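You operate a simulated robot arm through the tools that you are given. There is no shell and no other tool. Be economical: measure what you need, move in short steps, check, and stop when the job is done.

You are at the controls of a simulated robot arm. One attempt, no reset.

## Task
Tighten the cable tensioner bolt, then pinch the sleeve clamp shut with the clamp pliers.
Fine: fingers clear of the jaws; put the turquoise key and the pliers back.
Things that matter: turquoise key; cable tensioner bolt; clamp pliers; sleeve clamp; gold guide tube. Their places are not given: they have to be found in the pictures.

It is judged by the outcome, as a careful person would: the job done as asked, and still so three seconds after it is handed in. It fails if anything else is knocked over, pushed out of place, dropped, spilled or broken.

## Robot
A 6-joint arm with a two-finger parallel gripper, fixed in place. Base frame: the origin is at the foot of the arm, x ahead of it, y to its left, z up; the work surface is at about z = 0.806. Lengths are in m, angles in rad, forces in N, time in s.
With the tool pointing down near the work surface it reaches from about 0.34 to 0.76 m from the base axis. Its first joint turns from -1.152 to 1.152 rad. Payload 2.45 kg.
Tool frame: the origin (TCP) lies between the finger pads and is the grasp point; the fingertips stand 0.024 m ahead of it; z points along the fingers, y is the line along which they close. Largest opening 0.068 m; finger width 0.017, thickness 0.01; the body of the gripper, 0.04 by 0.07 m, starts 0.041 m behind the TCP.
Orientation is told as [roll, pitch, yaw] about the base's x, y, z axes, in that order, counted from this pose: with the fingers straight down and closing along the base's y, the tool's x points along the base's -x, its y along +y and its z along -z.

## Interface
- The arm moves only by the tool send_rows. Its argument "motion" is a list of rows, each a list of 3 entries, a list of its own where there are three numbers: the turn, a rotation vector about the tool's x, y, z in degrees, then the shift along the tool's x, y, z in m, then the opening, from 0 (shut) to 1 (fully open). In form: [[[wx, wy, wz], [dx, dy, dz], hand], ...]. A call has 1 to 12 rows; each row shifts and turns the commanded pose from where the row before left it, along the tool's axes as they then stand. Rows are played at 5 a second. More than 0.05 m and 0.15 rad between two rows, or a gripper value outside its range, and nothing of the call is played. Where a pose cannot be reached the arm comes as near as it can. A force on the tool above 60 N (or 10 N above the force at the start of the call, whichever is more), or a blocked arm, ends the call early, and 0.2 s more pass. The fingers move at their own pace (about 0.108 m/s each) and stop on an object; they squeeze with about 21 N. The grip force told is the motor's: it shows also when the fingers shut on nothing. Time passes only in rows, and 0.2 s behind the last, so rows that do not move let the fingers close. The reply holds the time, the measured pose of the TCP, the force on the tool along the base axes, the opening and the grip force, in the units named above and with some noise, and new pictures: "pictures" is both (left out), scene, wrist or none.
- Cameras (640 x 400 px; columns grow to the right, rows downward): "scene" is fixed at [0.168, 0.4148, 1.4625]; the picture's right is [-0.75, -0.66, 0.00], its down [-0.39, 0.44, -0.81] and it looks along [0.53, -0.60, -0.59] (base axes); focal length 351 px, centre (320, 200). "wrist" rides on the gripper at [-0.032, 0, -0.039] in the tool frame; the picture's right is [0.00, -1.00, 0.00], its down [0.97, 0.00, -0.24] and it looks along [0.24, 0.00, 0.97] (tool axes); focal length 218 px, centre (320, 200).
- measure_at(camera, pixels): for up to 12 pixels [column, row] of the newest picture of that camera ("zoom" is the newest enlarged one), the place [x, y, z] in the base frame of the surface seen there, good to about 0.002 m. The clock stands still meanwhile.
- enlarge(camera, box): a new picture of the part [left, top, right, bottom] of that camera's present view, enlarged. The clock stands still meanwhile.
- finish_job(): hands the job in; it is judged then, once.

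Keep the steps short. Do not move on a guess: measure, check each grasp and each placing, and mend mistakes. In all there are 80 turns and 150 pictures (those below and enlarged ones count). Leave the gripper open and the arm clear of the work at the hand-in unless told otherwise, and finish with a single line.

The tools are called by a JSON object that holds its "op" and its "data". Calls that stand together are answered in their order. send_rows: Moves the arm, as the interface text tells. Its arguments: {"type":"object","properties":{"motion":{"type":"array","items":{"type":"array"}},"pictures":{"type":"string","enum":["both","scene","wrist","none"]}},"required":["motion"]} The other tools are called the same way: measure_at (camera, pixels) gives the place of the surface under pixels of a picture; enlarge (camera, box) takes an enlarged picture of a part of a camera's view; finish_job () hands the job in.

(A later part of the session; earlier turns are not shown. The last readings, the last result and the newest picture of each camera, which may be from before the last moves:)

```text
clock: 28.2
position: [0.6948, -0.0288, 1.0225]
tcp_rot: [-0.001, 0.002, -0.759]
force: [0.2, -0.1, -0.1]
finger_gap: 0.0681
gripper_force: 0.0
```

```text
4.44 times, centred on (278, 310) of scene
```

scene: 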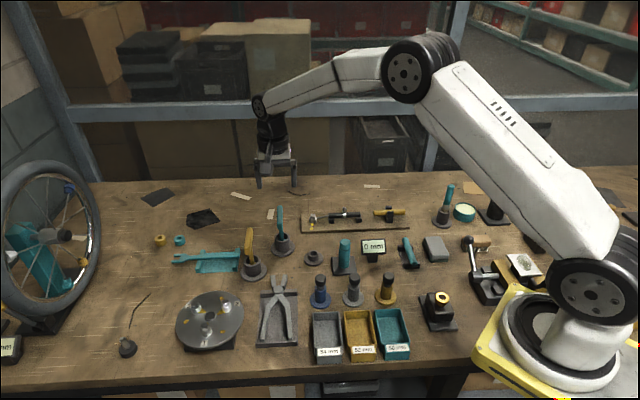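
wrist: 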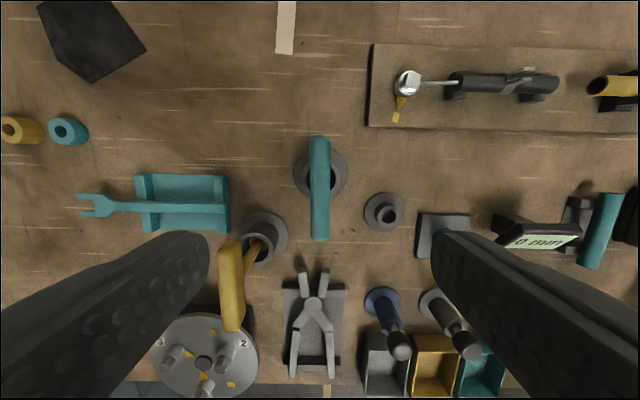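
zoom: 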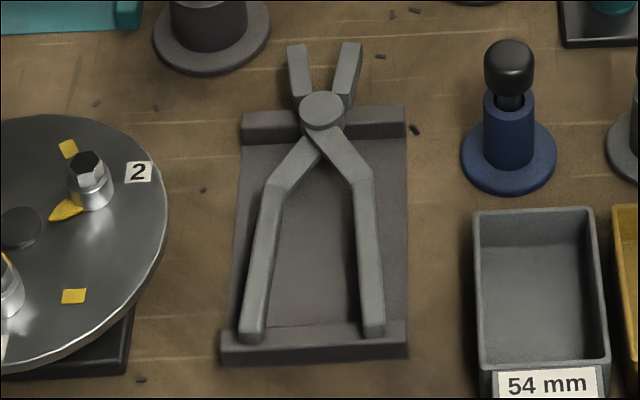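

Pointer lies on the line of the mark: the bolt is done. Now I measure the pliers (newest enlargement) and the clamp.

{"op": "measure_at", "data": {"camera": "zoom", "pixels": [[297, 52], [350, 52], [320, 105], [272, 190], [365, 190], [260, 260], [370, 260], [252, 325], [373, 325], [310, 240], [270, 125], [310, 345]]}}

{"op": "measure_at", "data": {"camera": "wrist", "pixels": [[306, 272], [325, 274], [317, 305], [304, 345], [330, 345], [298, 370], [331, 373], [522, 70], [521, 76], [517, 80]]}}

{"op": "enlarge", "data": {"camera": "wrist", "box": [440, 50, 568, 120]}}

```text
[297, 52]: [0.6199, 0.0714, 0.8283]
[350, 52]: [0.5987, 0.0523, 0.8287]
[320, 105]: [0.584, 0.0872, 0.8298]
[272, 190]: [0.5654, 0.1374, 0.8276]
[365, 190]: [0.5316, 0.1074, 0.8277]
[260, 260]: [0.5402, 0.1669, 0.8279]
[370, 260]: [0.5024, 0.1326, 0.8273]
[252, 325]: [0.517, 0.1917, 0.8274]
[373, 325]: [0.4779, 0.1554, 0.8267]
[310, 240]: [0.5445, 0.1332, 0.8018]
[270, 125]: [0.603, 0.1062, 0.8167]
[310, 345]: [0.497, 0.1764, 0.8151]
```

```text
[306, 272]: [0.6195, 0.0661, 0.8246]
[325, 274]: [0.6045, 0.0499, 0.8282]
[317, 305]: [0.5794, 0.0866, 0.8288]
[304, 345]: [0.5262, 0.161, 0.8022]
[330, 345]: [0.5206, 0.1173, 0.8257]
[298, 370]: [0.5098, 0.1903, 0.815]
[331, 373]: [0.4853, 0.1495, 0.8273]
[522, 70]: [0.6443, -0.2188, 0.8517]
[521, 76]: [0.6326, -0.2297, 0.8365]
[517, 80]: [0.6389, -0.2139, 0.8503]
```

```text
5.00 times, centred on (504, 85) of wrist
```

zoom: 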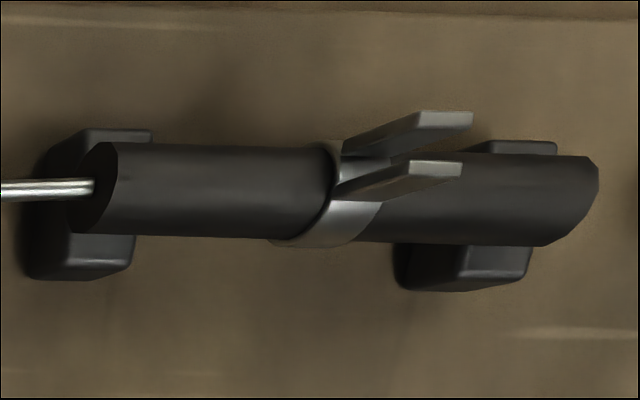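

Geometry is clear: pivot ≈(0.582,0.087), axis at -45°, handles ≈47 mm apart (55 mm outside) 60 mm behind the pivot, tops at z 0.828. I move above the point (0.540,0.129), fingers to close across the handles.

{"op": "send_rows", "data": {"motion": [[[0, 0, 1.5], [0, 0, 0], 1], [[0, 0, 0], [0.0443, 0.0004, 0], 1], [[0, 0, 0], [0.0443, 0.0004, 0], 1], [[0, 0, 0], [0.0443, 0.0004, 0], 1], [[0, 0, 0], [0.0443, 0.0004, 0], 1], [[0, 0, 0], [0.0443, 0.0004, 0], 1], [[0, 0, 0], [0, 0, 0.04], 1], [[0, 0, 0], [0, 0, 0.04], 1], [[0, 0, 0], [0, 0, 0], 1]]}}

```text
clock: 30.2
position: [0.5373, 0.1299, 0.941]
tcp_rot: [-0.001, 0.0, -0.786]
force: [-0.8, 0.4, -0.5]
finger_gap: 0.068
gripper_force: 0.0
```

scene: 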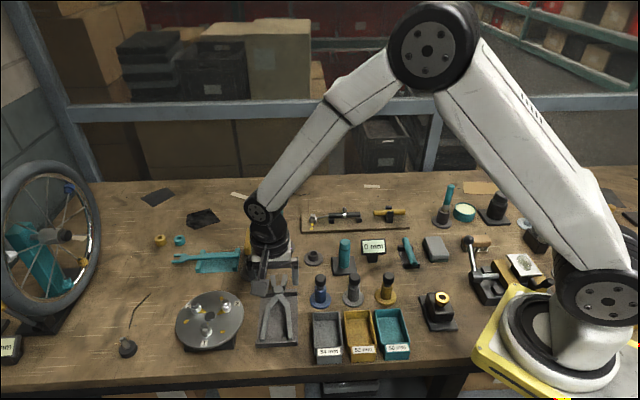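
wrist: 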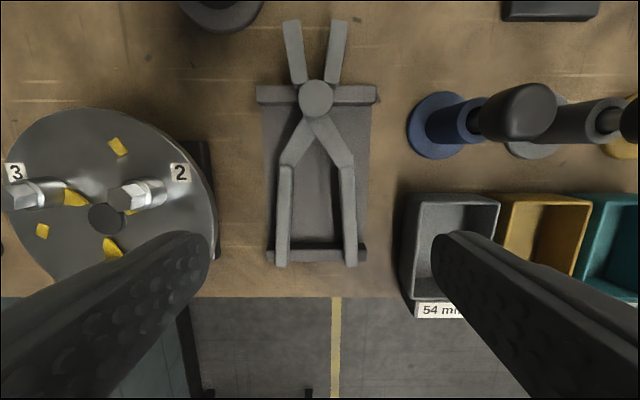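

Now measured from closer: pivot (316,99), handles at several rows, jaw tips.

{"op": "measure_at", "data": {"camera": "wrist", "pixels": [[316, 99], [293, 28], [337, 28], [286, 180], [348, 180], [284, 210], [349, 210], [282, 245], [350, 245], [317, 200], [270, 95], [315, 255]]}}

{"op": "enlarge", "data": {"camera": "wrist", "box": [240, 10, 400, 270]}}

```text
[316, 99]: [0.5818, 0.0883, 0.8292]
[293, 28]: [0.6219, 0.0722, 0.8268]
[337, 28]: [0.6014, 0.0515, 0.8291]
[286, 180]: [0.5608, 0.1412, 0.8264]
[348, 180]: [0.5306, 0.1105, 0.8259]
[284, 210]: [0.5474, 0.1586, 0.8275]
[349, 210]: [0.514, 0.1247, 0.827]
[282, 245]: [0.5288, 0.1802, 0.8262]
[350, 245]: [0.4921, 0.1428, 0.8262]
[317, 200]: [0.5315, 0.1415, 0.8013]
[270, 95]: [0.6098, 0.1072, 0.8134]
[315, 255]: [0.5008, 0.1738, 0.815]
```

```text
1.54 times, centred on (320, 140) of wrist
```

zoom: 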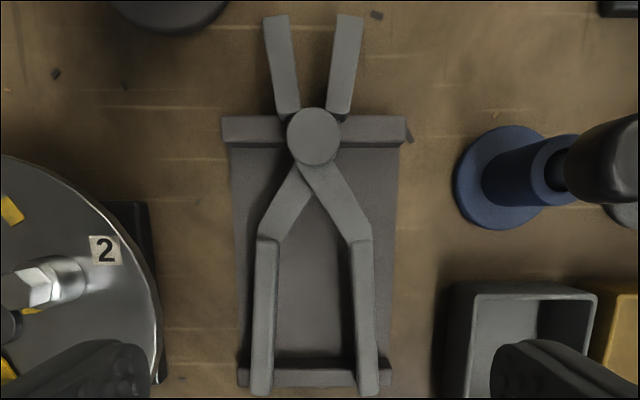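

I check clearances to the disc (left) and the 54 mm bin (right) before going down.

{"op": "measure_at", "data": {"camera": "wrist", "pixels": [[214, 215], [214, 235], [212, 180], [150, 190], [407, 200], [405, 230], [402, 270], [262, 180], [373, 180]]}}

```text
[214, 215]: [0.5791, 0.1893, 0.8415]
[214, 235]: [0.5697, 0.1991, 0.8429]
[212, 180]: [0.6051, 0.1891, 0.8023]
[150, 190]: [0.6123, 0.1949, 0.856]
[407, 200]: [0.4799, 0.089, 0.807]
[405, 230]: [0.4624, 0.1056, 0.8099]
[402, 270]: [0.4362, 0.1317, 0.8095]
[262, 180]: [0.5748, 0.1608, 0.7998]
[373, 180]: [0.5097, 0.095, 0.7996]
```

More than 20 mm free on both sides. I go down to TCP z≈0.837 (tips ≈0.813) around the handles.

{"op": "send_rows", "data": {"motion": [[[0, 0, 0], [-0.0006, 0.0023, 0.03], 1], [[0, 0, 0], [0, 0, 0.03], 1], [[0, 0, 0], [0, 0, 0.025], 1], [[0, 0, 0], [0, 0, 0.012], 1], [[0, 0, 0], [0, 0, 0.007], 1], [[0, 0, 0], [0, 0, 0], 1]]}}

```text
clock: 31.6
position: [0.5402, 0.131, 0.8359]
tcp_rot: [0.0, 0.0, -0.785]
force: [-0.2, -0.5, -0.2]
finger_gap: 0.0678
gripper_force: 0.1
```

scene: 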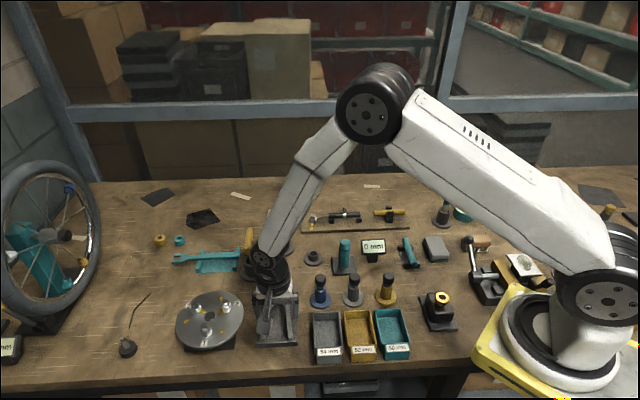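
wrist: 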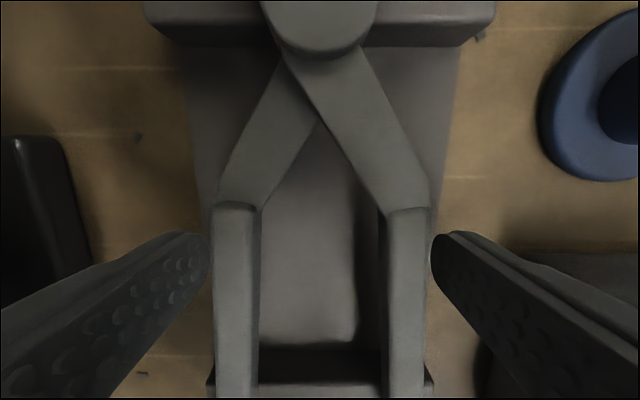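

Handles sit between the fingers with room on both sides. I close a little (to 0.75) and read the gap and force.

{"op": "send_rows", "data": {"motion": [[[0, 0, 0], [0, 0, 0], 0.85], [[0, 0, 0], [0, 0, 0], 0.78], [[0, 0, 0], [0, 0, 0], 0.75], [[0, 0, 0], [0, 0, 0], 0.75]], "pictures": "wrist"}}

```text
clock: 32.6
position: [0.5409, 0.1318, 0.8369]
tcp_rot: [0.0, 0.001, -0.784]
force: [0.2, -0.1, -0.2]
finger_gap: 0.0544
gripper_force: 3.1
```

wrist: 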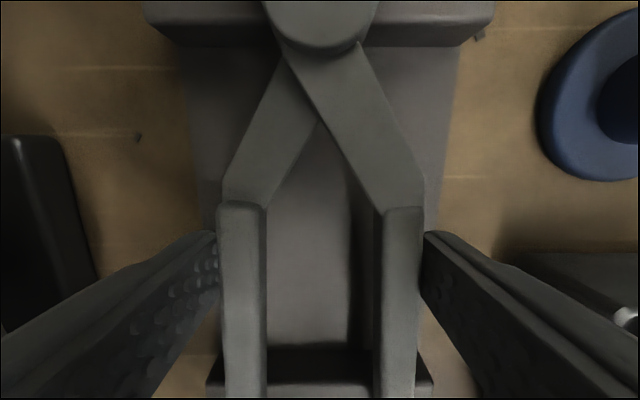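

Touching at 54 mm with 3 N: the handles are sprung. I squeeze a bit more to learn the stiffness before lifting.

{"op": "send_rows", "data": {"motion": [[[0, 0, 0], [0, 0, 0], 0.65], [[0, 0, 0], [0, 0, 0], 0.65], [[0, 0, 0], [0, 0, 0], 0.65]], "pictures": "none"}}

```text
clock: 33.4
position: [0.5404, 0.1315, 0.8369]
tcp_rot: [0.0, 0.002, -0.785]
force: [0.3, 0.5, -0.5]
finger_gap: 0.0483
gripper_force: 6.2
```

Stiffness about 0.5 N/mm; 48 mm at 6 N is a fair carrying grip. I lift slowly a little and check that the pliers come along.

{"op": "send_rows", "data": {"motion": [[[0, 0, 0], [0, 0, -0.005], 0.65], [[0, 0, 0], [0, 0, -0.01], 0.65], [[0, 0, 0], [0, 0, -0.015], 0.65], [[0, 0, 0], [0, 0, 0], 0.65]]}}

{"op": "enlarge", "data": {"camera": "scene", "box": [240, 250, 320, 350]}}

{"op": "enlarge", "data": {"camera": "scene", "box": [332, 200, 356, 230]}}

```text
clock: 34.4
position: [0.5397, 0.1326, 0.867]
tcp_rot: [0.001, 0.0, -0.785]
force: [-1.0, 0.4, -1.5]
finger_gap: 0.0497
gripper_force: 6.4
```

scene: 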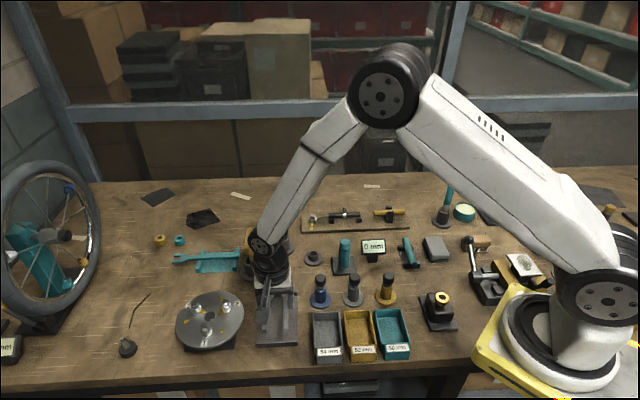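
wrist: 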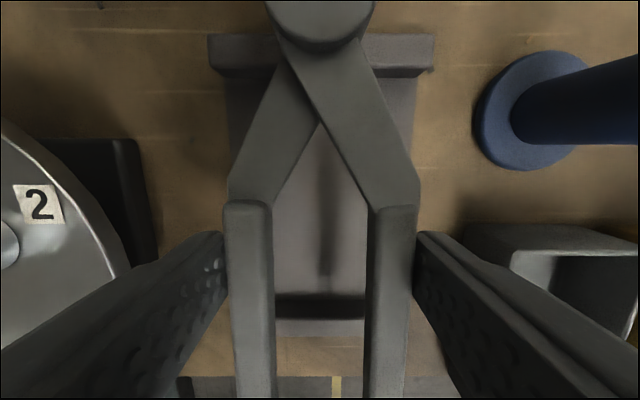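

```text
4.00 times, centred on (280, 300) of scene
```

zoom: 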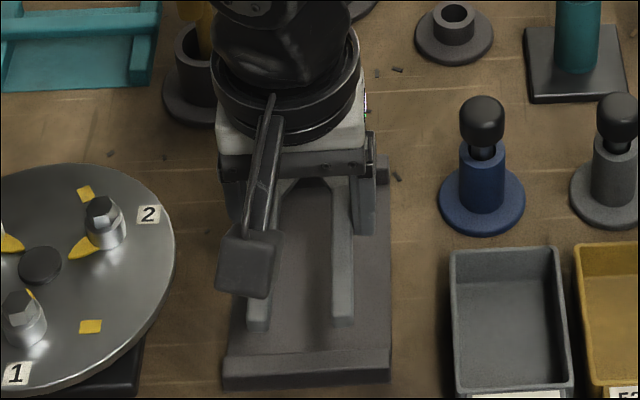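

```text
13.33 times, centred on (344, 215) of scene
```

zoom: 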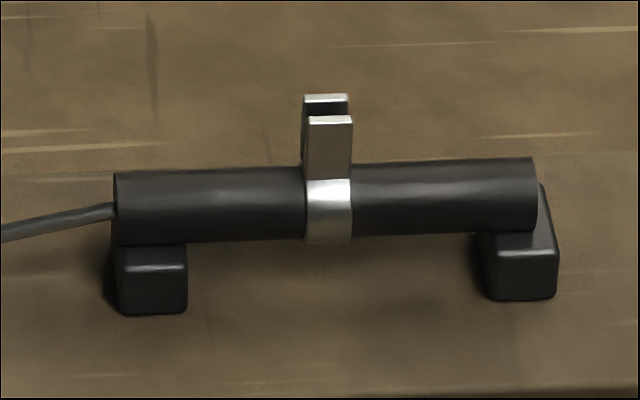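

The pliers came along level. Now I measure the clamp tabs and the sleeve in the newest enlargement.

{"op": "measure_at", "data": {"camera": "zoom", "pixels": [[330, 119], [326, 98], [330, 150], [330, 175], [308, 150], [350, 150], [312, 119], [348, 119], [200, 172], [450, 162], [308, 98], [345, 98]]}}

{"op": "measure_at", "data": {"camera": "wrist", "pixels": [[320, 20], [250, 215], [393, 215], [250, 350], [388, 350], [320, 45]]}}

```text
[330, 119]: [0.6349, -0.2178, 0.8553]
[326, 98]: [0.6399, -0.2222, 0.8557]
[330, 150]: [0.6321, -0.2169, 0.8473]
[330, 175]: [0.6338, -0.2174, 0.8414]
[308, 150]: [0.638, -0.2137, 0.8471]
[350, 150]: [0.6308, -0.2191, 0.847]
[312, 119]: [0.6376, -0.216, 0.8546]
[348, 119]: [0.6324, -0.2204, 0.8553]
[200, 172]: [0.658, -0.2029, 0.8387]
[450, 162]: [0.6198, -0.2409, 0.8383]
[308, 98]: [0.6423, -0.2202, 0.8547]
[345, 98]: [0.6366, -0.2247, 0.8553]
```

```text
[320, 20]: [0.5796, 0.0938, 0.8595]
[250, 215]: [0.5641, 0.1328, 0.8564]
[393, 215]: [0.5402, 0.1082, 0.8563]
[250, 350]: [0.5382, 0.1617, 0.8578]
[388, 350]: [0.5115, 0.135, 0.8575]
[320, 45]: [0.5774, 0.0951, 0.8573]
```

Tabs: mid-point ≈(0.637,-0.220), z 0.838–0.855, spaced across the sleeve axis. The plan is to come from the gold-tube side with jaws tipped 20° down, so the fingers stay well above the tube (tips ≈0.87 against tube top ≈0.842). First I lift high and begin turning.

{"op": "send_rows", "data": {"motion": [[[0, 0, 0], [0, 0, -0.03], 0.65], [[0, 0, 0], [0, 0, -0.04], 0.65], [[0, 0, 0], [0, 0, -0.04], 0.65], [[0, 0, 0], [0, 0, -0.04], 0.65], [[0, 0, -7.5], [0, 0, 0], 0.65], [[0, 0, -7.5], [0, 0, 0], 0.65], [[0, 0, -7.5], [0, 0, 0], 0.65], [[0, 0, -7.5], [0, 0, 0], 0.65], [[0, 0, -7.5], [0, 0, 0], 0.65], [[0, 0, -7.5], [0, 0, 0], 0.65], [[0, 0, 0], [0, 0, 0], 0.65]]}}

```text
clock: 36.8
position: [0.5397, 0.1305, 1.0188]
tcp_rot: [0.001, 0.0, 0.003]
force: [0.5, -0.5, -1.7]
finger_gap: 0.0484
gripper_force: 5.3
```

scene: 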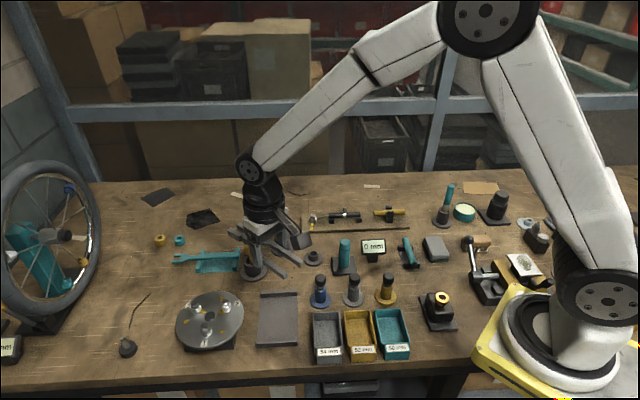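
wrist: 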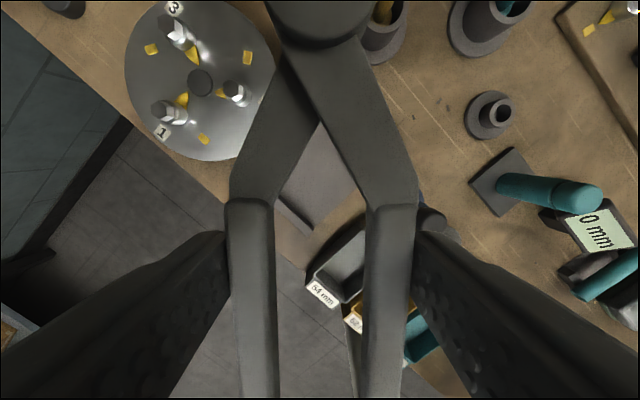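

Pliers held firmly. I travel at this height over to the clamp's surroundings.

{"op": "send_rows", "data": {"motion": [[[0, 0, 0], [-0.0042, -0.0456, 0], 0.65], [[0, 0, 0], [-0.0042, -0.0456, 0], 0.65], [[0, 0, 0], [-0.0042, -0.0456, 0], 0.65], [[0, 0, 0], [-0.0042, -0.0456, 0], 0.65], [[0, 0, 0], [-0.0042, -0.0456, 0], 0.65], [[0, 0, 0], [-0.0042, -0.0456, 0], 0.65], [[0, 0, 0], [-0.0042, -0.0456, 0], 0.65], [[0, 0, 0], [-0.0042, -0.0456, 0], 0.65], [[0, 0, 0], [-0.0042, -0.0456, 0], 0.65], [[0, 0, 0], [0, 0, 0], 0.65]], "pictures": "none"}}

{"op": "send_rows", "data": {"motion": [[[0, 0, -7.5], [0, 0, 0], 0.65], [[0, 0, -7.5], [0, 0, 0], 0.65], [[0, 0, -7.5], [0, 0, 0], 0.65], [[0, 0, -7.5], [0, 0, 0], 0.65], [[0, 0, -7.5], [0, 0, 0], 0.65], [[0, 0, -7.5], [0, 0, 0], 0.65], [[0, 6.6667, 0], [0, 0, 0], 0.65], [[0, 6.6667, 0], [0, 0, 0], 0.65], [[0, 6.6667, 0], [0, 0, 0], 0.65], [[0, 0, 0], [0, 0, 0], 0.65]]}}

```text
clock: 39.0
position: [0.5778, -0.279, 1.0168]
tcp_rot: [0.0, 0.002, 0.0]
force: [-0.4, -0.3, -1.9]
finger_gap: 0.0498
gripper_force: 6.0
```

```text
clock: 41.2
position: [0.5775, -0.2783, 1.0165]
tcp_rot: [0.0, 0.35, 0.785]
force: [0.3, -0.5, -1.8]
finger_gap: 0.0496
gripper_force: 6.0
```

scene: 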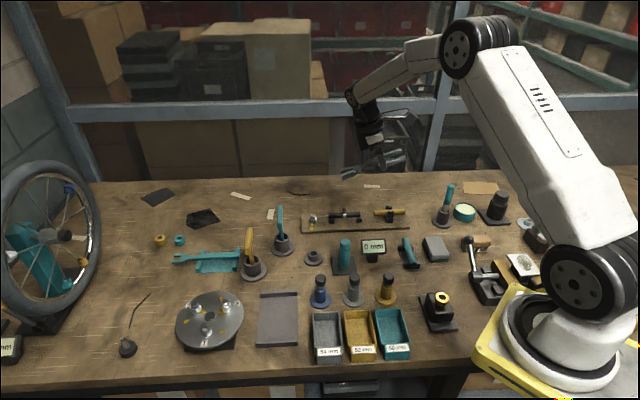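
wrist: 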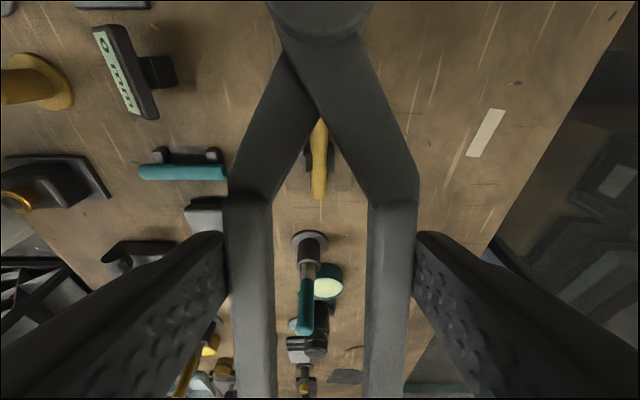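

Tilt of 20° reached with jaws pointing toward the clamp. I lower 70 mm and then measure the jaw tips against the tabs.

{"op": "send_rows", "data": {"motion": [[[0, 0, 0], [-0.012, 0, 0.0329], 0.65], [[0, 0, 0], [-0.012, 0, 0.0329], 0.65], [[0, 0, 0], [0, 0, 0], 0.65]], "pictures": "scene"}}

{"op": "enlarge", "data": {"camera": "scene", "box": [310, 160, 420, 240]}}

```text
clock: 42.0
position: [0.579, -0.278, 0.9474]
tcp_rot: [-0.001, 0.348, 0.786]
force: [0.0, -0.4, -1.7]
finger_gap: 0.0399
gripper_force: 7.9
```

scene: 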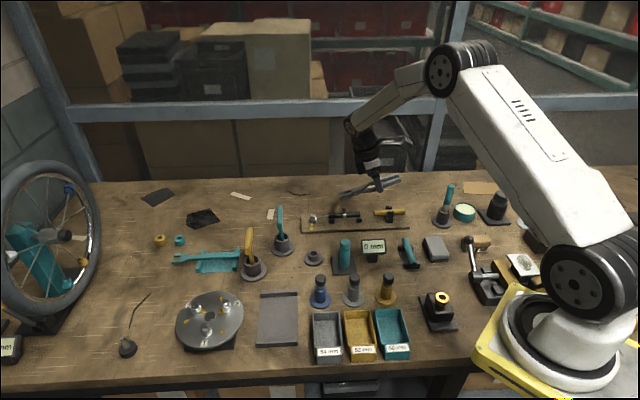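

```text
5.00 times, centred on (365, 200) of scene
```

zoom: 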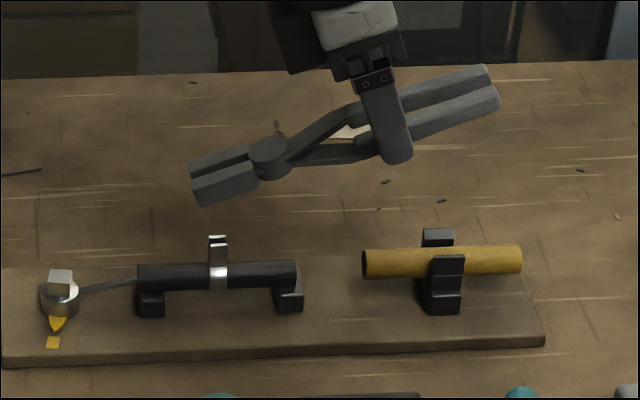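

The finger gap reads 0.040 and the jaws look more closed than before. I wait a moment and look at the wrist view before doing anything else.

{"op": "send_rows", "data": {"motion": [[[0, 0, 0], [0, 0, 0], 0.65], [[0, 0, 0], [0, 0, 0], 0.65]], "pictures": "wrist"}}

{"op": "enlarge", "data": {"camera": "scene", "box": [340, 170, 412, 210]}}

```text
clock: 42.6
position: [0.5776, -0.2782, 0.9471]
tcp_rot: [-0.002, 0.347, 0.786]
force: [-1.0, -0.7, -1.1]
finger_gap: 0.0401
gripper_force: 7.5
```

wrist: 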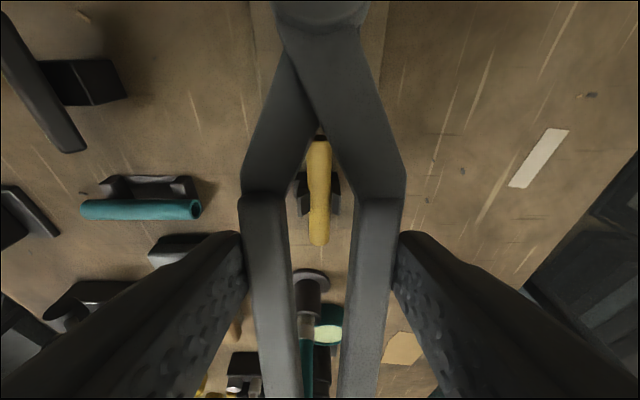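

```text
8.89 times, centred on (376, 190) of scene
```

zoom: 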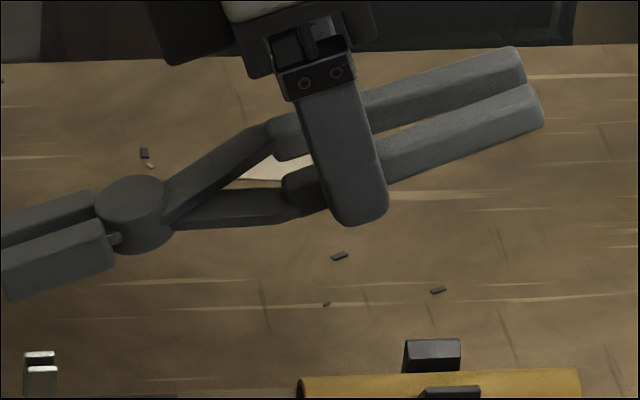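

The pliers are still secure but the handles have gone in by 8 mm, so the jaws are nearly shut. High in free space I relax the grip step by step to let the spring open them again.

{"op": "send_rows", "data": {"motion": [[[0, 0, 0], [0, 0, 0], 0.67], [[0, 0, 0], [0, 0, 0], 0.69], [[0, 0, 0], [0, 0, 0], 0.7], [[0, 0, 0], [0, 0, 0], 0.7]], "pictures": "wrist"}}

{"op": "enlarge", "data": {"camera": "scene", "box": [330, 165, 420, 225]}}

```text
clock: 43.6
position: [0.5784, -0.2784, 0.9472]
tcp_rot: [0.0, 0.349, 0.786]
force: [0.4, -0.1, -0.5]
finger_gap: 0.0505
gripper_force: 5.4
```

wrist: 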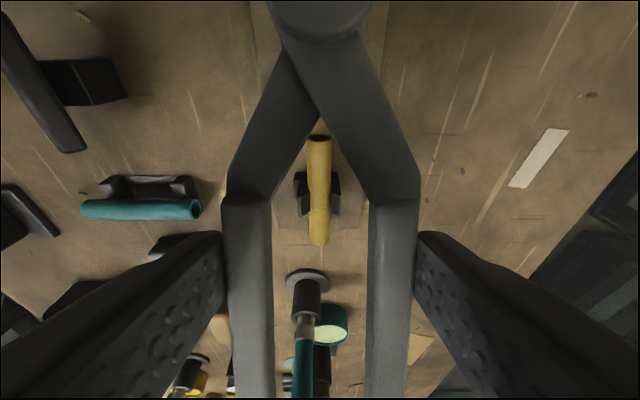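

```text
6.67 times, centred on (375, 195) of scene
```

zoom: 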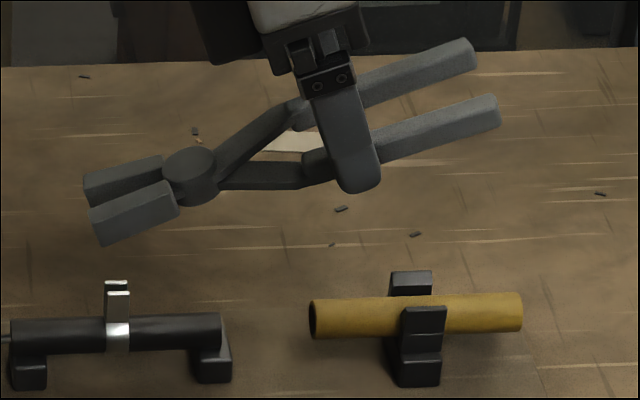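

The jaws opened again (gap 50.5 mm). I relax slightly more to 0.74, then measure the jaw tips.

{"op": "send_rows", "data": {"motion": [[[0, 0, 0], [0, 0, 0], 0.74], [[0, 0, 0], [0, 0, 0], 0.74]], "pictures": "none"}}

{"op": "enlarge", "data": {"camera": "scene", "box": [334, 180, 374, 220]}}

```text
clock: 44.2
position: [0.5775, -0.2788, 0.9467]
tcp_rot: [-0.001, 0.348, 0.785]
force: [0.0, 0.4, 0.6]
finger_gap: 0.0522
gripper_force: 4.9
```

```text
10.00 times, centred on (354, 200) of scene
```

zoom: 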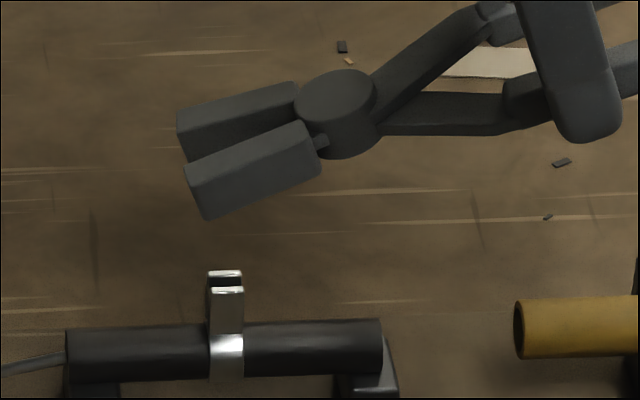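

{"op": "measure_at", "data": {"camera": "zoom", "pixels": [[195, 175], [250, 155], [305, 135], [185, 120], [240, 105], [290, 90], [337, 90], [207, 215], [310, 170], [188, 150], [240, 130], [205, 205]]}}

```text
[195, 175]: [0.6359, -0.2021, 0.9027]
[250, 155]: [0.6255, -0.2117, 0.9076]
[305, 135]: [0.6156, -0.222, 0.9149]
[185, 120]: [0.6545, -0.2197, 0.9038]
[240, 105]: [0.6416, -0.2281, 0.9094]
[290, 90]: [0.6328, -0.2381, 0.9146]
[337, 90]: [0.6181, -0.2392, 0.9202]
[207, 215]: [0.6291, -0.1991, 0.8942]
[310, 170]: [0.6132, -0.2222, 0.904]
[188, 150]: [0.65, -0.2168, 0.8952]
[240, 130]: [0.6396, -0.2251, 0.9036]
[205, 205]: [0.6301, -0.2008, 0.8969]
```

Jaw tips: mid ≈(0.645,-0.211), inner gap ≈16 mm, against tabs ≈10 mm wide. The jaws must go back 6.5 mm along the axis and 1.3 mm sideways. I do this while still above, lower 25 mm and check.

{"op": "send_rows", "data": {"motion": [[[0, 0, 0], [0.0061, -0.0013, 0.0022], 0.74], [[0, 0, 0], [-0.00428, 0, 0.01175], 0.74], [[0, 0, 0], [-0.00428, 0, 0.01175], 0.74], [[0, 0, 0], [0, 0, 0], 0.74]], "pictures": "scene"}}

{"op": "enlarge", "data": {"camera": "scene", "box": [324, 190, 364, 230]}}

```text
clock: 45.2
position: [0.5747, -0.2857, 0.9218]
tcp_rot: [-0.001, 0.349, 0.785]
force: [0.0, -0.2, -0.5]
finger_gap: 0.0525
gripper_force: 5.2
```

scene: 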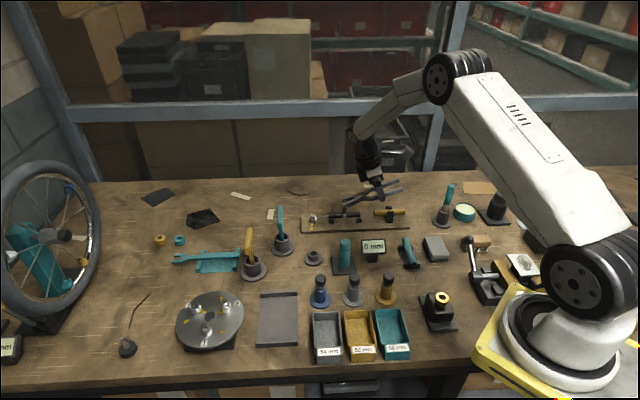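

```text
10.00 times, centred on (344, 210) of scene
```

zoom: 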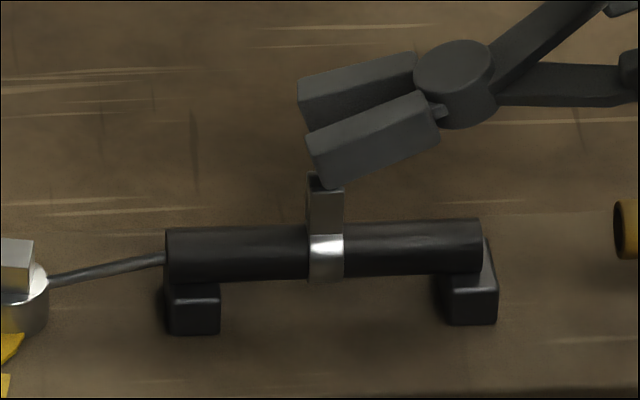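

{"op": "measure_at", "data": {"camera": "zoom", "pixels": [[318, 143], [345, 133], [310, 88], [335, 80], [320, 185], [312, 120], [372, 122], [365, 70], [331, 200], [380, 145]]}}

```text
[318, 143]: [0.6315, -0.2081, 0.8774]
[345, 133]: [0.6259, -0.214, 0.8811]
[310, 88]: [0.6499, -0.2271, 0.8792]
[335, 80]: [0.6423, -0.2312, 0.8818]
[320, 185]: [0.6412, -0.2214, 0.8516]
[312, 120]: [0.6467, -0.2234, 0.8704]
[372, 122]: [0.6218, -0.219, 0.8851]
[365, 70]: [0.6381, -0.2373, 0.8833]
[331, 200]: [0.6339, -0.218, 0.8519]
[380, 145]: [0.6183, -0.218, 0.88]
```

Sideways centring is now within 0.5 mm. I go 2 mm further forward and lower 24 mm so the jaws straddle the tabs.

{"op": "send_rows", "data": {"motion": [[[0, 0, 0], [-0.0019, 0, -0.0007], 0.74], [[0, 0, 0], [-0.0034, 0, 0.0094], 0.74], [[0, 0, 0], [-0.0027, 0, 0.0075], 0.74], [[0, 0, 0], [-0.0021, 0, 0.0056], 0.74], [[0, 0, 0], [0, 0, 0], 0.74]], "pictures": "scene"}}

{"op": "enlarge", "data": {"camera": "scene", "box": [324, 190, 364, 230]}}

{"op": "enlarge", "data": {"camera": "scene", "box": [330, 170, 420, 230]}}

```text
clock: 46.4
position: [0.5769, -0.2835, 0.8979]
tcp_rot: [0.0, 0.349, 0.785]
force: [0.8, 0.0, 0.4]
finger_gap: 0.0523
gripper_force: 5.1
```

scene: 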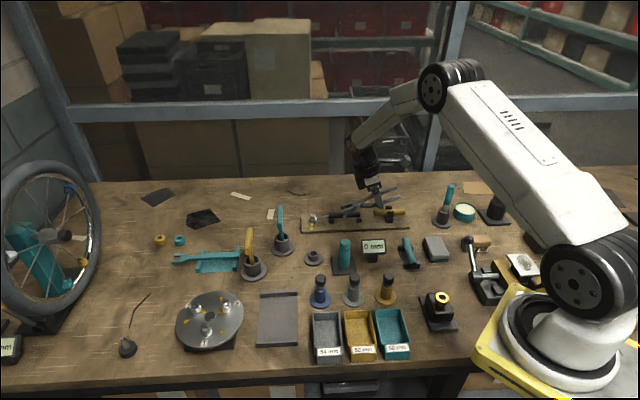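

```text
10.00 times, centred on (344, 210) of scene
```

zoom: 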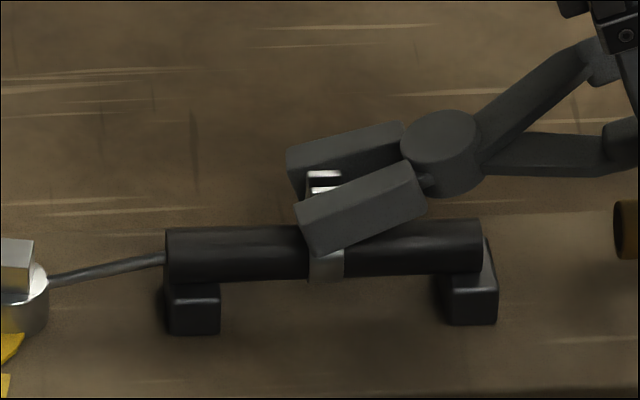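

```text
6.67 times, centred on (375, 200) of scene
```

zoom: 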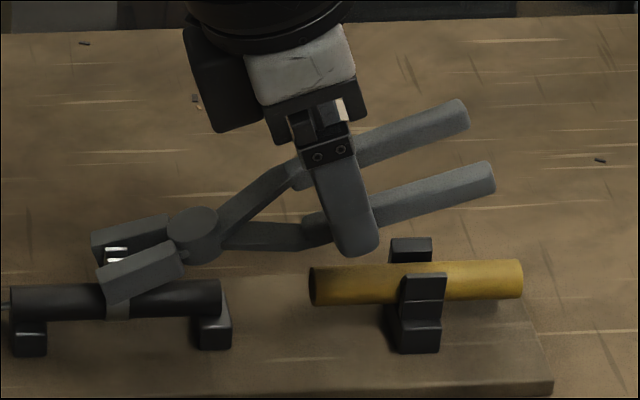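

Both tabs stand between the jaws, no contact force, and the fingers are clear of the tube and the jaws. I squeeze step by step.

{"op": "send_rows", "data": {"motion": [[[0, 0, 0], [0, 0, 0], 0.65], [[0, 0, 0], [0, 0, 0], 0.55], [[0, 0, 0], [0, 0, 0], 0.45], [[0, 0, 0], [0, 0, 0], 0.35], [[0, 0, 0], [0, 0, 0], 0.2], [[0, 0, 0], [0, 0, 0], 0.0], [[0, 0, 0], [0, 0, 0], 0.0], [[0, 0, 0], [0, 0, 0], 0.0], [[0, 0, 0], [0, 0, 0], 0.0]], "pictures": "scene"}}

{"op": "enlarge", "data": {"camera": "scene", "box": [324, 190, 364, 230]}}

```text
clock: 48.4
position: [0.5758, -0.2839, 0.8984]
tcp_rot: [0.001, 0.351, 0.784]
force: [-11.3, -4.4, 1.2]
finger_gap: 0.0404
gripper_force: 21.3
```

scene: 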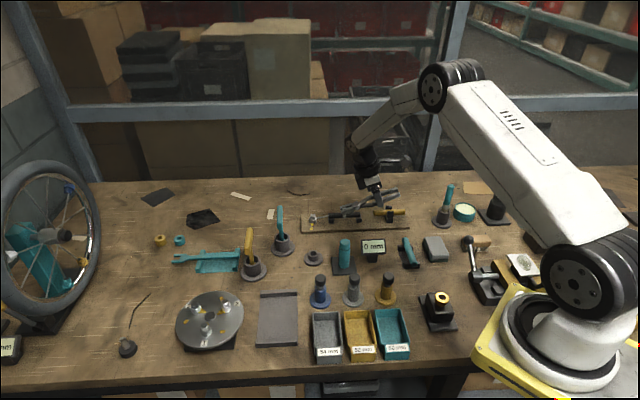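

```text
10.00 times, centred on (344, 210) of scene
```

zoom: 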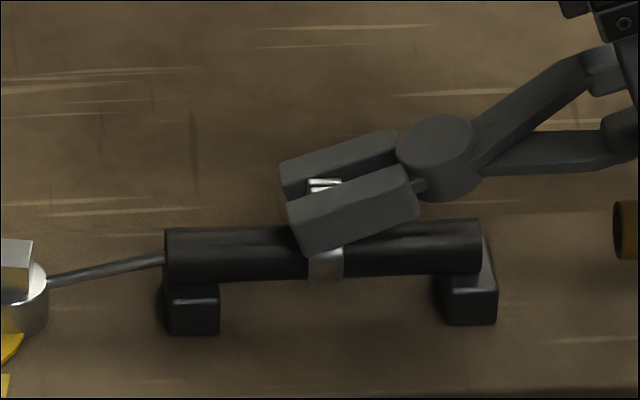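

The handles closed to 40 mm and the tabs came together. I hold a moment and look closely.

{"op": "send_rows", "data": {"motion": [[[0, 0, 0], [0, 0, 0], 0.0], [[0, 0, 0], [0, 0, 0], 0.0], [[0, 0, 0], [0, 0, 0], 0.0]], "pictures": "none"}}

{"op": "enlarge", "data": {"camera": "scene", "box": [336, 200, 356, 220]}}

```text
clock: 49.2
position: [0.5747, -0.2834, 0.899]
tcp_rot: [-0.001, 0.351, 0.786]
force: [-11.9, -4.7, 0.7]
finger_gap: 0.0402
gripper_force: 21.5
```

```text
16.00 times, centred on (346, 210) of scene
```

zoom: 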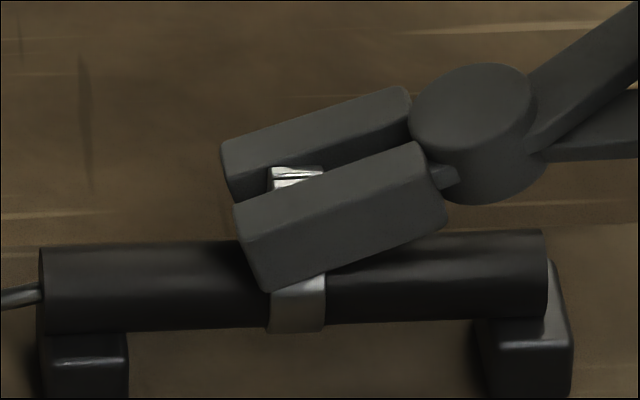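

The tabs touch each other. I relax to 0.74 and raise the pliers straight off to see whether the clamp stays shut.

{"op": "send_rows", "data": {"motion": [[[0, 0, 0], [0, 0, 0], 0.4], [[0, 0, 0], [0, 0, 0], 0.6], [[0, 0, 0], [0, 0, 0], 0.7], [[0, 0, 0], [0, 0, 0], 0.74], [[0, 0, 0], [0, 0, 0], 0.74]], "pictures": "none"}}

{"op": "enlarge", "data": {"camera": "scene", "box": [324, 190, 364, 230]}}

```text
clock: 50.4
position: [0.5758, -0.2834, 0.8987]
tcp_rot: [0.0, 0.349, 0.786]
force: [0.7, 0.1, -0.1]
finger_gap: 0.0524
gripper_force: 4.9
```

```text
10.00 times, centred on (344, 210) of scene
```

zoom: 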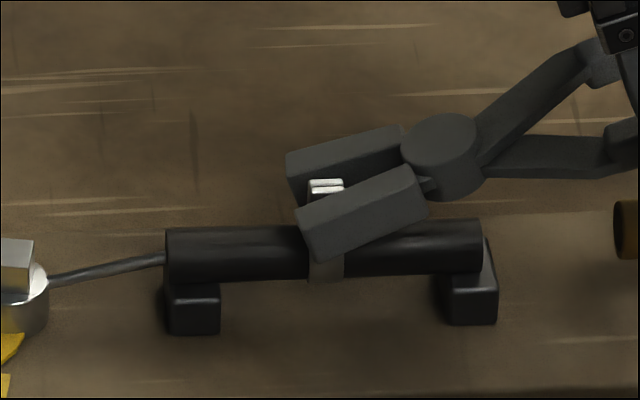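

The tabs stay together and the jaws have opened. I raise the pliers vertically 0.12 m.

{"op": "send_rows", "data": {"motion": [[[0, 0, 0], [0.0034, 0, -0.0094], 0.74], [[0, 0, 0], [0.0068, 0, -0.0188], 0.74], [[0, 0, 0], [0.0103, 0, -0.0282], 0.74], [[0, 0, 0], [0.0103, 0, -0.0282], 0.74], [[0, 0, 0], [0.0103, 0, -0.0282], 0.74], [[0, 0, 0], [0, 0, 0], 0.74]], "pictures": "both"}}

{"op": "enlarge", "data": {"camera": "scene", "box": [296, 195, 376, 245]}}

```text
clock: 51.8
position: [0.5759, -0.2838, 1.0195]
tcp_rot: [0.0, 0.348, 0.785]
force: [0.1, 0.6, -1.2]
finger_gap: 0.0525
gripper_force: 4.7
```

scene: 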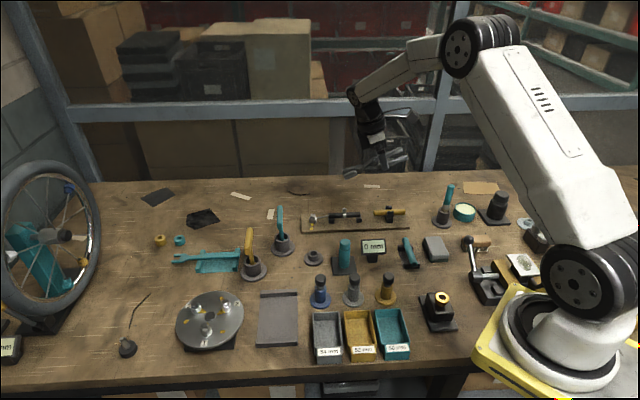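
wrist: 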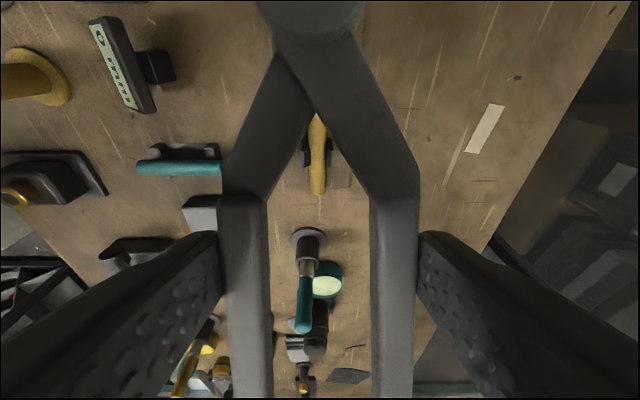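

```text
8.00 times, centred on (336, 220) of scene
```

zoom: 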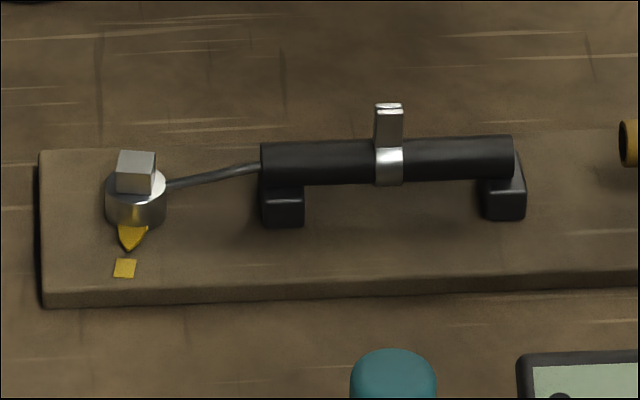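

The clamp is shut and stays shut; the bolt pointer is at its mark. Now back: un-tilt and turn toward yaw 0 at height.

{"op": "send_rows", "data": {"motion": [[[0, -6.6667, 0], [0, 0, 0], 0.74], [[0, -6.6667, 0], [0, 0, 0], 0.74], [[0, -6.6667, 0], [0, 0, 0], 0.74], [[0, 0, 7.5], [0, 0, 0], 0.74], [[0, 0, 7.5], [0, 0, 0], 0.74], [[0, 0, 7.5], [0, 0, 0], 0.74], [[0, 0, 7.5], [0, 0, 0], 0.74], [[0, 0, 7.5], [0, 0, 0], 0.74], [[0, 0, 7.5], [0, 0, 0], 0.74], [[0, 0, 0], [0, 0, 0], 0.74]], "pictures": "none"}}

{"op": "send_rows", "data": {"motion": [[[0, 0, 0], [0.004, 0.0461, 0], 0.74], [[0, 0, 0], [0.004, 0.0461, 0], 0.74], [[0, 0, 0], [0.004, 0.0461, 0], 0.74], [[0, 0, 0], [0.004, 0.0461, 0], 0.74], [[0, 0, 0], [0.004, 0.0461, 0], 0.74], [[0, 0, 0], [0.004, 0.0461, 0], 0.74], [[0, 0, 0], [0.004, 0.0461, 0], 0.74], [[0, 0, 0], [0.004, 0.0461, 0], 0.74], [[0, 0, 0], [0.004, 0.0461, 0], 0.74], [[0, 0, 0], [0, 0, 0], 0.74]], "pictures": "none"}}

{"op": "send_rows", "data": {"motion": [[[0, 0, 7.5], [0, 0, 0], 0.74], [[0, 0, 7.5], [0, 0, 0], 0.74], [[0, 0, 7.5], [0, 0, 0], 0.74], [[0, 0, 7.5], [0, 0, 0], 0.74], [[0, 0, 7.5], [0, 0, 0], 0.74], [[0, 0, 7.5], [0, 0, 0], 0.74], [[0, 0, 0], [0, 0, 0], 0.74]]}}

```text
clock: 54.0
position: [0.5764, -0.2843, 1.0182]
tcp_rot: [-0.001, 0.001, 0.0]
force: [0.2, 0.2, -1.5]
finger_gap: 0.0526
gripper_force: 4.8
```

```text
clock: 56.2
position: [0.5394, 0.1328, 1.0188]
tcp_rot: [0.001, 0.002, 0.0]
force: [0.1, 0.8, -1.9]
finger_gap: 0.0522
gripper_force: 4.4
```

```text
clock: 57.8
position: [0.5393, 0.1321, 1.0186]
tcp_rot: [0.0, 0.001, -0.787]
force: [0.0, -0.2, -1.7]
finger_gap: 0.0522
gripper_force: 4.8
```

scene: 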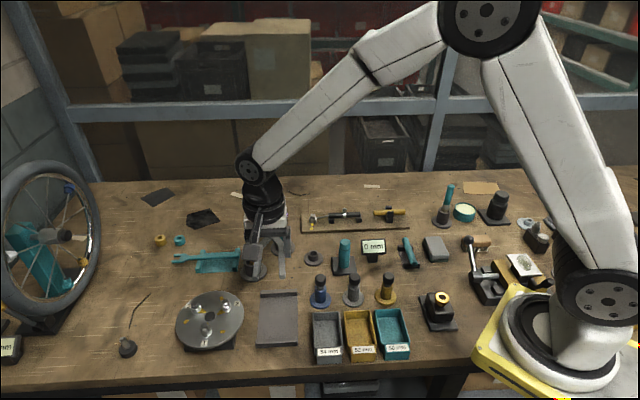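
wrist: 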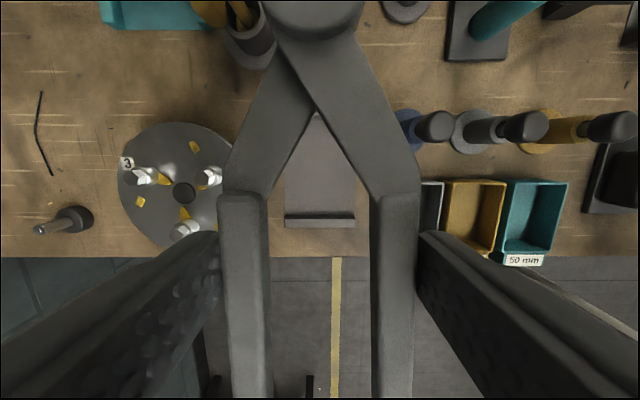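

I measure how the pliers sit in the hand now, to set them back true.

{"op": "measure_at", "data": {"camera": "wrist", "pixels": [[312, 12], [243, 215], [393, 215], [246, 340], [394, 340], [312, 35], [320, 218], [286, 205], [354, 205]]}}

{"op": "enlarge", "data": {"camera": "scene", "box": [230, 200, 310, 350]}}

```text
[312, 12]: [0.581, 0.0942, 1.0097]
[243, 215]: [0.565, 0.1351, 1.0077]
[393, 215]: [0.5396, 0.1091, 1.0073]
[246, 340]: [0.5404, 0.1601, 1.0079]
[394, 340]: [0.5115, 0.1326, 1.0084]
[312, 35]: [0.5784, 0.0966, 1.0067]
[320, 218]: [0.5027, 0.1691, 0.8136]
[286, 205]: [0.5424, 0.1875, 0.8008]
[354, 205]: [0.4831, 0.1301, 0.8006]
```

```text
2.67 times, centred on (270, 275) of scene
```

zoom: 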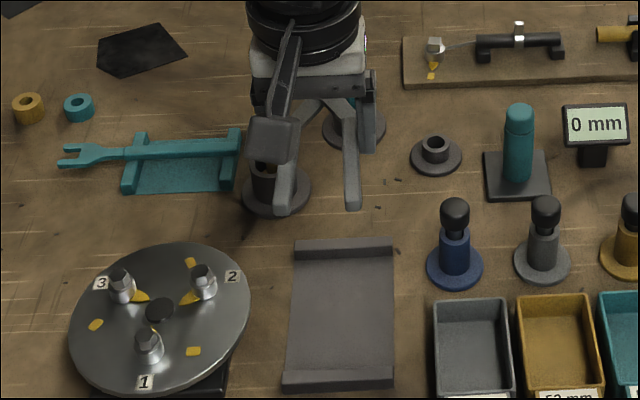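

The pliers are about 2° turned in the hand and 1 mm to the side. I correct both and lower to 30 mm above the tray seat.

{"op": "send_rows", "data": {"motion": [[[0, 0, 1.8], [0, -0.001, 0], 0.74], [[0, 0, 0], [0, 0, 0.04], 0.74], [[0, 0, 0], [0, 0, 0.04], 0.74], [[0, 0, 0], [0, 0, 0.04], 0.74], [[0, 0, 0], [0, 0, 0.03], 0.74], [[0, 0, 0], [0, 0, 0], 0.74]]}}

{"op": "enlarge", "data": {"camera": "scene", "box": [240, 260, 320, 350]}}

```text
clock: 59.2
position: [0.54, 0.1304, 0.8684]
tcp_rot: [0.001, 0.001, -0.814]
force: [-0.3, -0.1, -0.8]
finger_gap: 0.0522
gripper_force: 4.9
```

scene: 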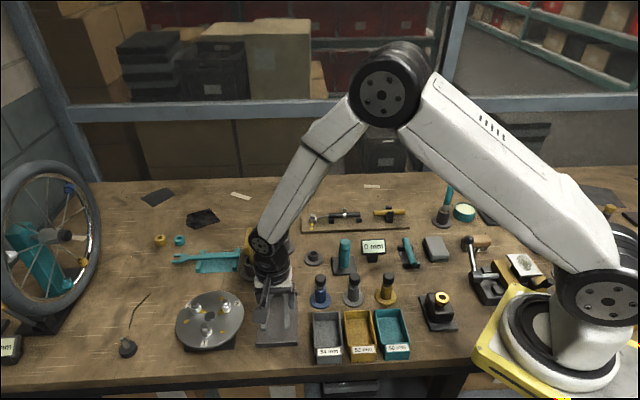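
wrist: 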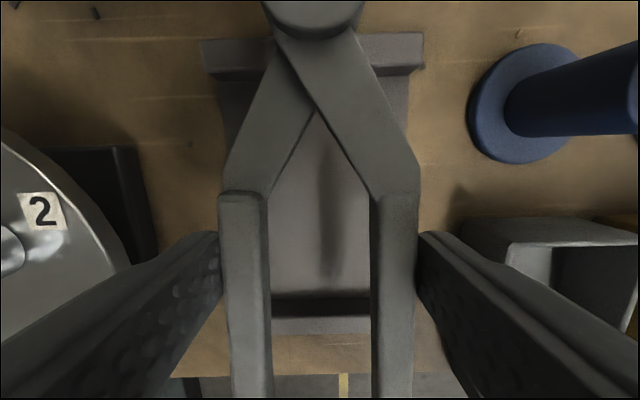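

```text
4.44 times, centred on (280, 305) of scene
```

zoom: 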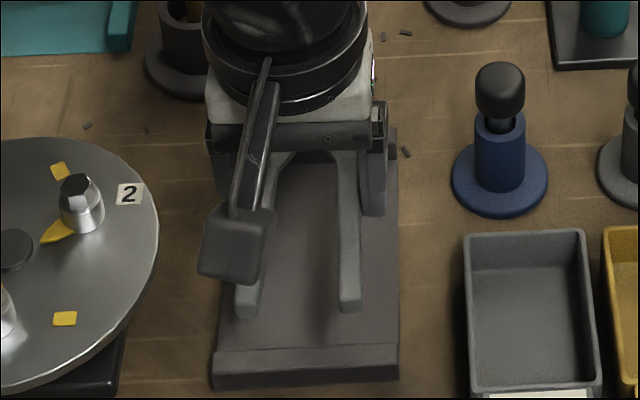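

The pliers match the tray direction, but sit about 3 mm further toward the jaw end than before. I shift 3 mm back and lower in small steps.

{"op": "send_rows", "data": {"motion": [[[0, 0, 0], [0.003, 0, 0.008], 0.74], [[0, 0, 0], [0, 0, 0.01], 0.74], [[0, 0, 0], [0, 0, 0.006], 0.74], [[0, 0, 0], [0, 0, 0.003], 0.74], [[0, 0, 0], [0, 0, 0.001], 0.74], [[0, 0, 0], [0, 0, 0], 0.74]]}}

```text
clock: 60.6
position: [0.5378, 0.133, 0.8407]
tcp_rot: [0.001, 0.0, -0.817]
force: [0.6, 1.1, -1.6]
finger_gap: 0.0524
gripper_force: 5.2
```

scene: 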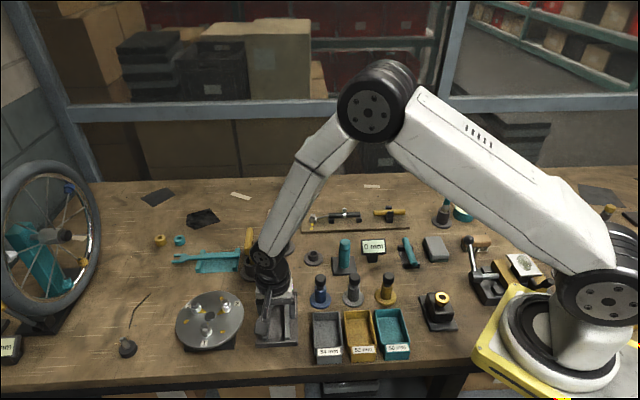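
wrist: 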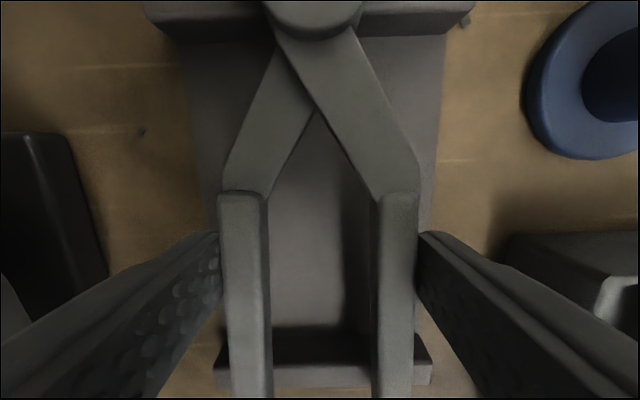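

Well placed over the tray. I continue in 1 mm steps till contact.

{"op": "send_rows", "data": {"motion": [[[0, 0, 0], [0, 0, 0.001], 0.74], [[0, 0, 0], [0, 0, 0.001], 0.74], [[0, 0, 0], [0, 0, 0.001], 0.74], [[0, 0, 0], [0, 0, 0], 0.74]], "pictures": "none"}}

```text
clock: 61.6
position: [0.5361, 0.1328, 0.8369]
tcp_rot: [0.0, -0.002, -0.818]
force: [0.2, -0.3, -0.3]
finger_gap: 0.0523
gripper_force: 5.4
```

{"op": "send_rows", "data": {"motion": [[[0, 0, 0], [0, 0, 0.001], 0.74], [[0, 0, 0], [0, 0, 0], 0.74]], "pictures": "wrist"}}

{"op": "measure_at", "data": {"camera": "wrist", "pixels": [[315, 10], [243, 230], [397, 230], [245, 330], [397, 330], [220, 15], [320, 375]]}}

```text
clock: 62.2
position: [0.5382, 0.1336, 0.8359]
tcp_rot: [0.0, 0.0, -0.817]
force: [1.2, -0.4, 2.7]
finger_gap: 0.0506
gripper_force: 3.1
```

wrist: 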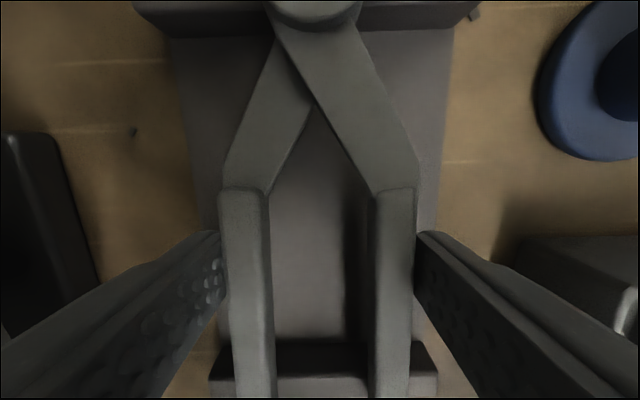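

```text
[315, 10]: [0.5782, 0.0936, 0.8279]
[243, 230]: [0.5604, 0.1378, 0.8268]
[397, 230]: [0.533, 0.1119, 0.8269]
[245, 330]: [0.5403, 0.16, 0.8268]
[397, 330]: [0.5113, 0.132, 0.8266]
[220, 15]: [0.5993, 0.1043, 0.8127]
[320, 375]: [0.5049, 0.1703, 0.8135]
```

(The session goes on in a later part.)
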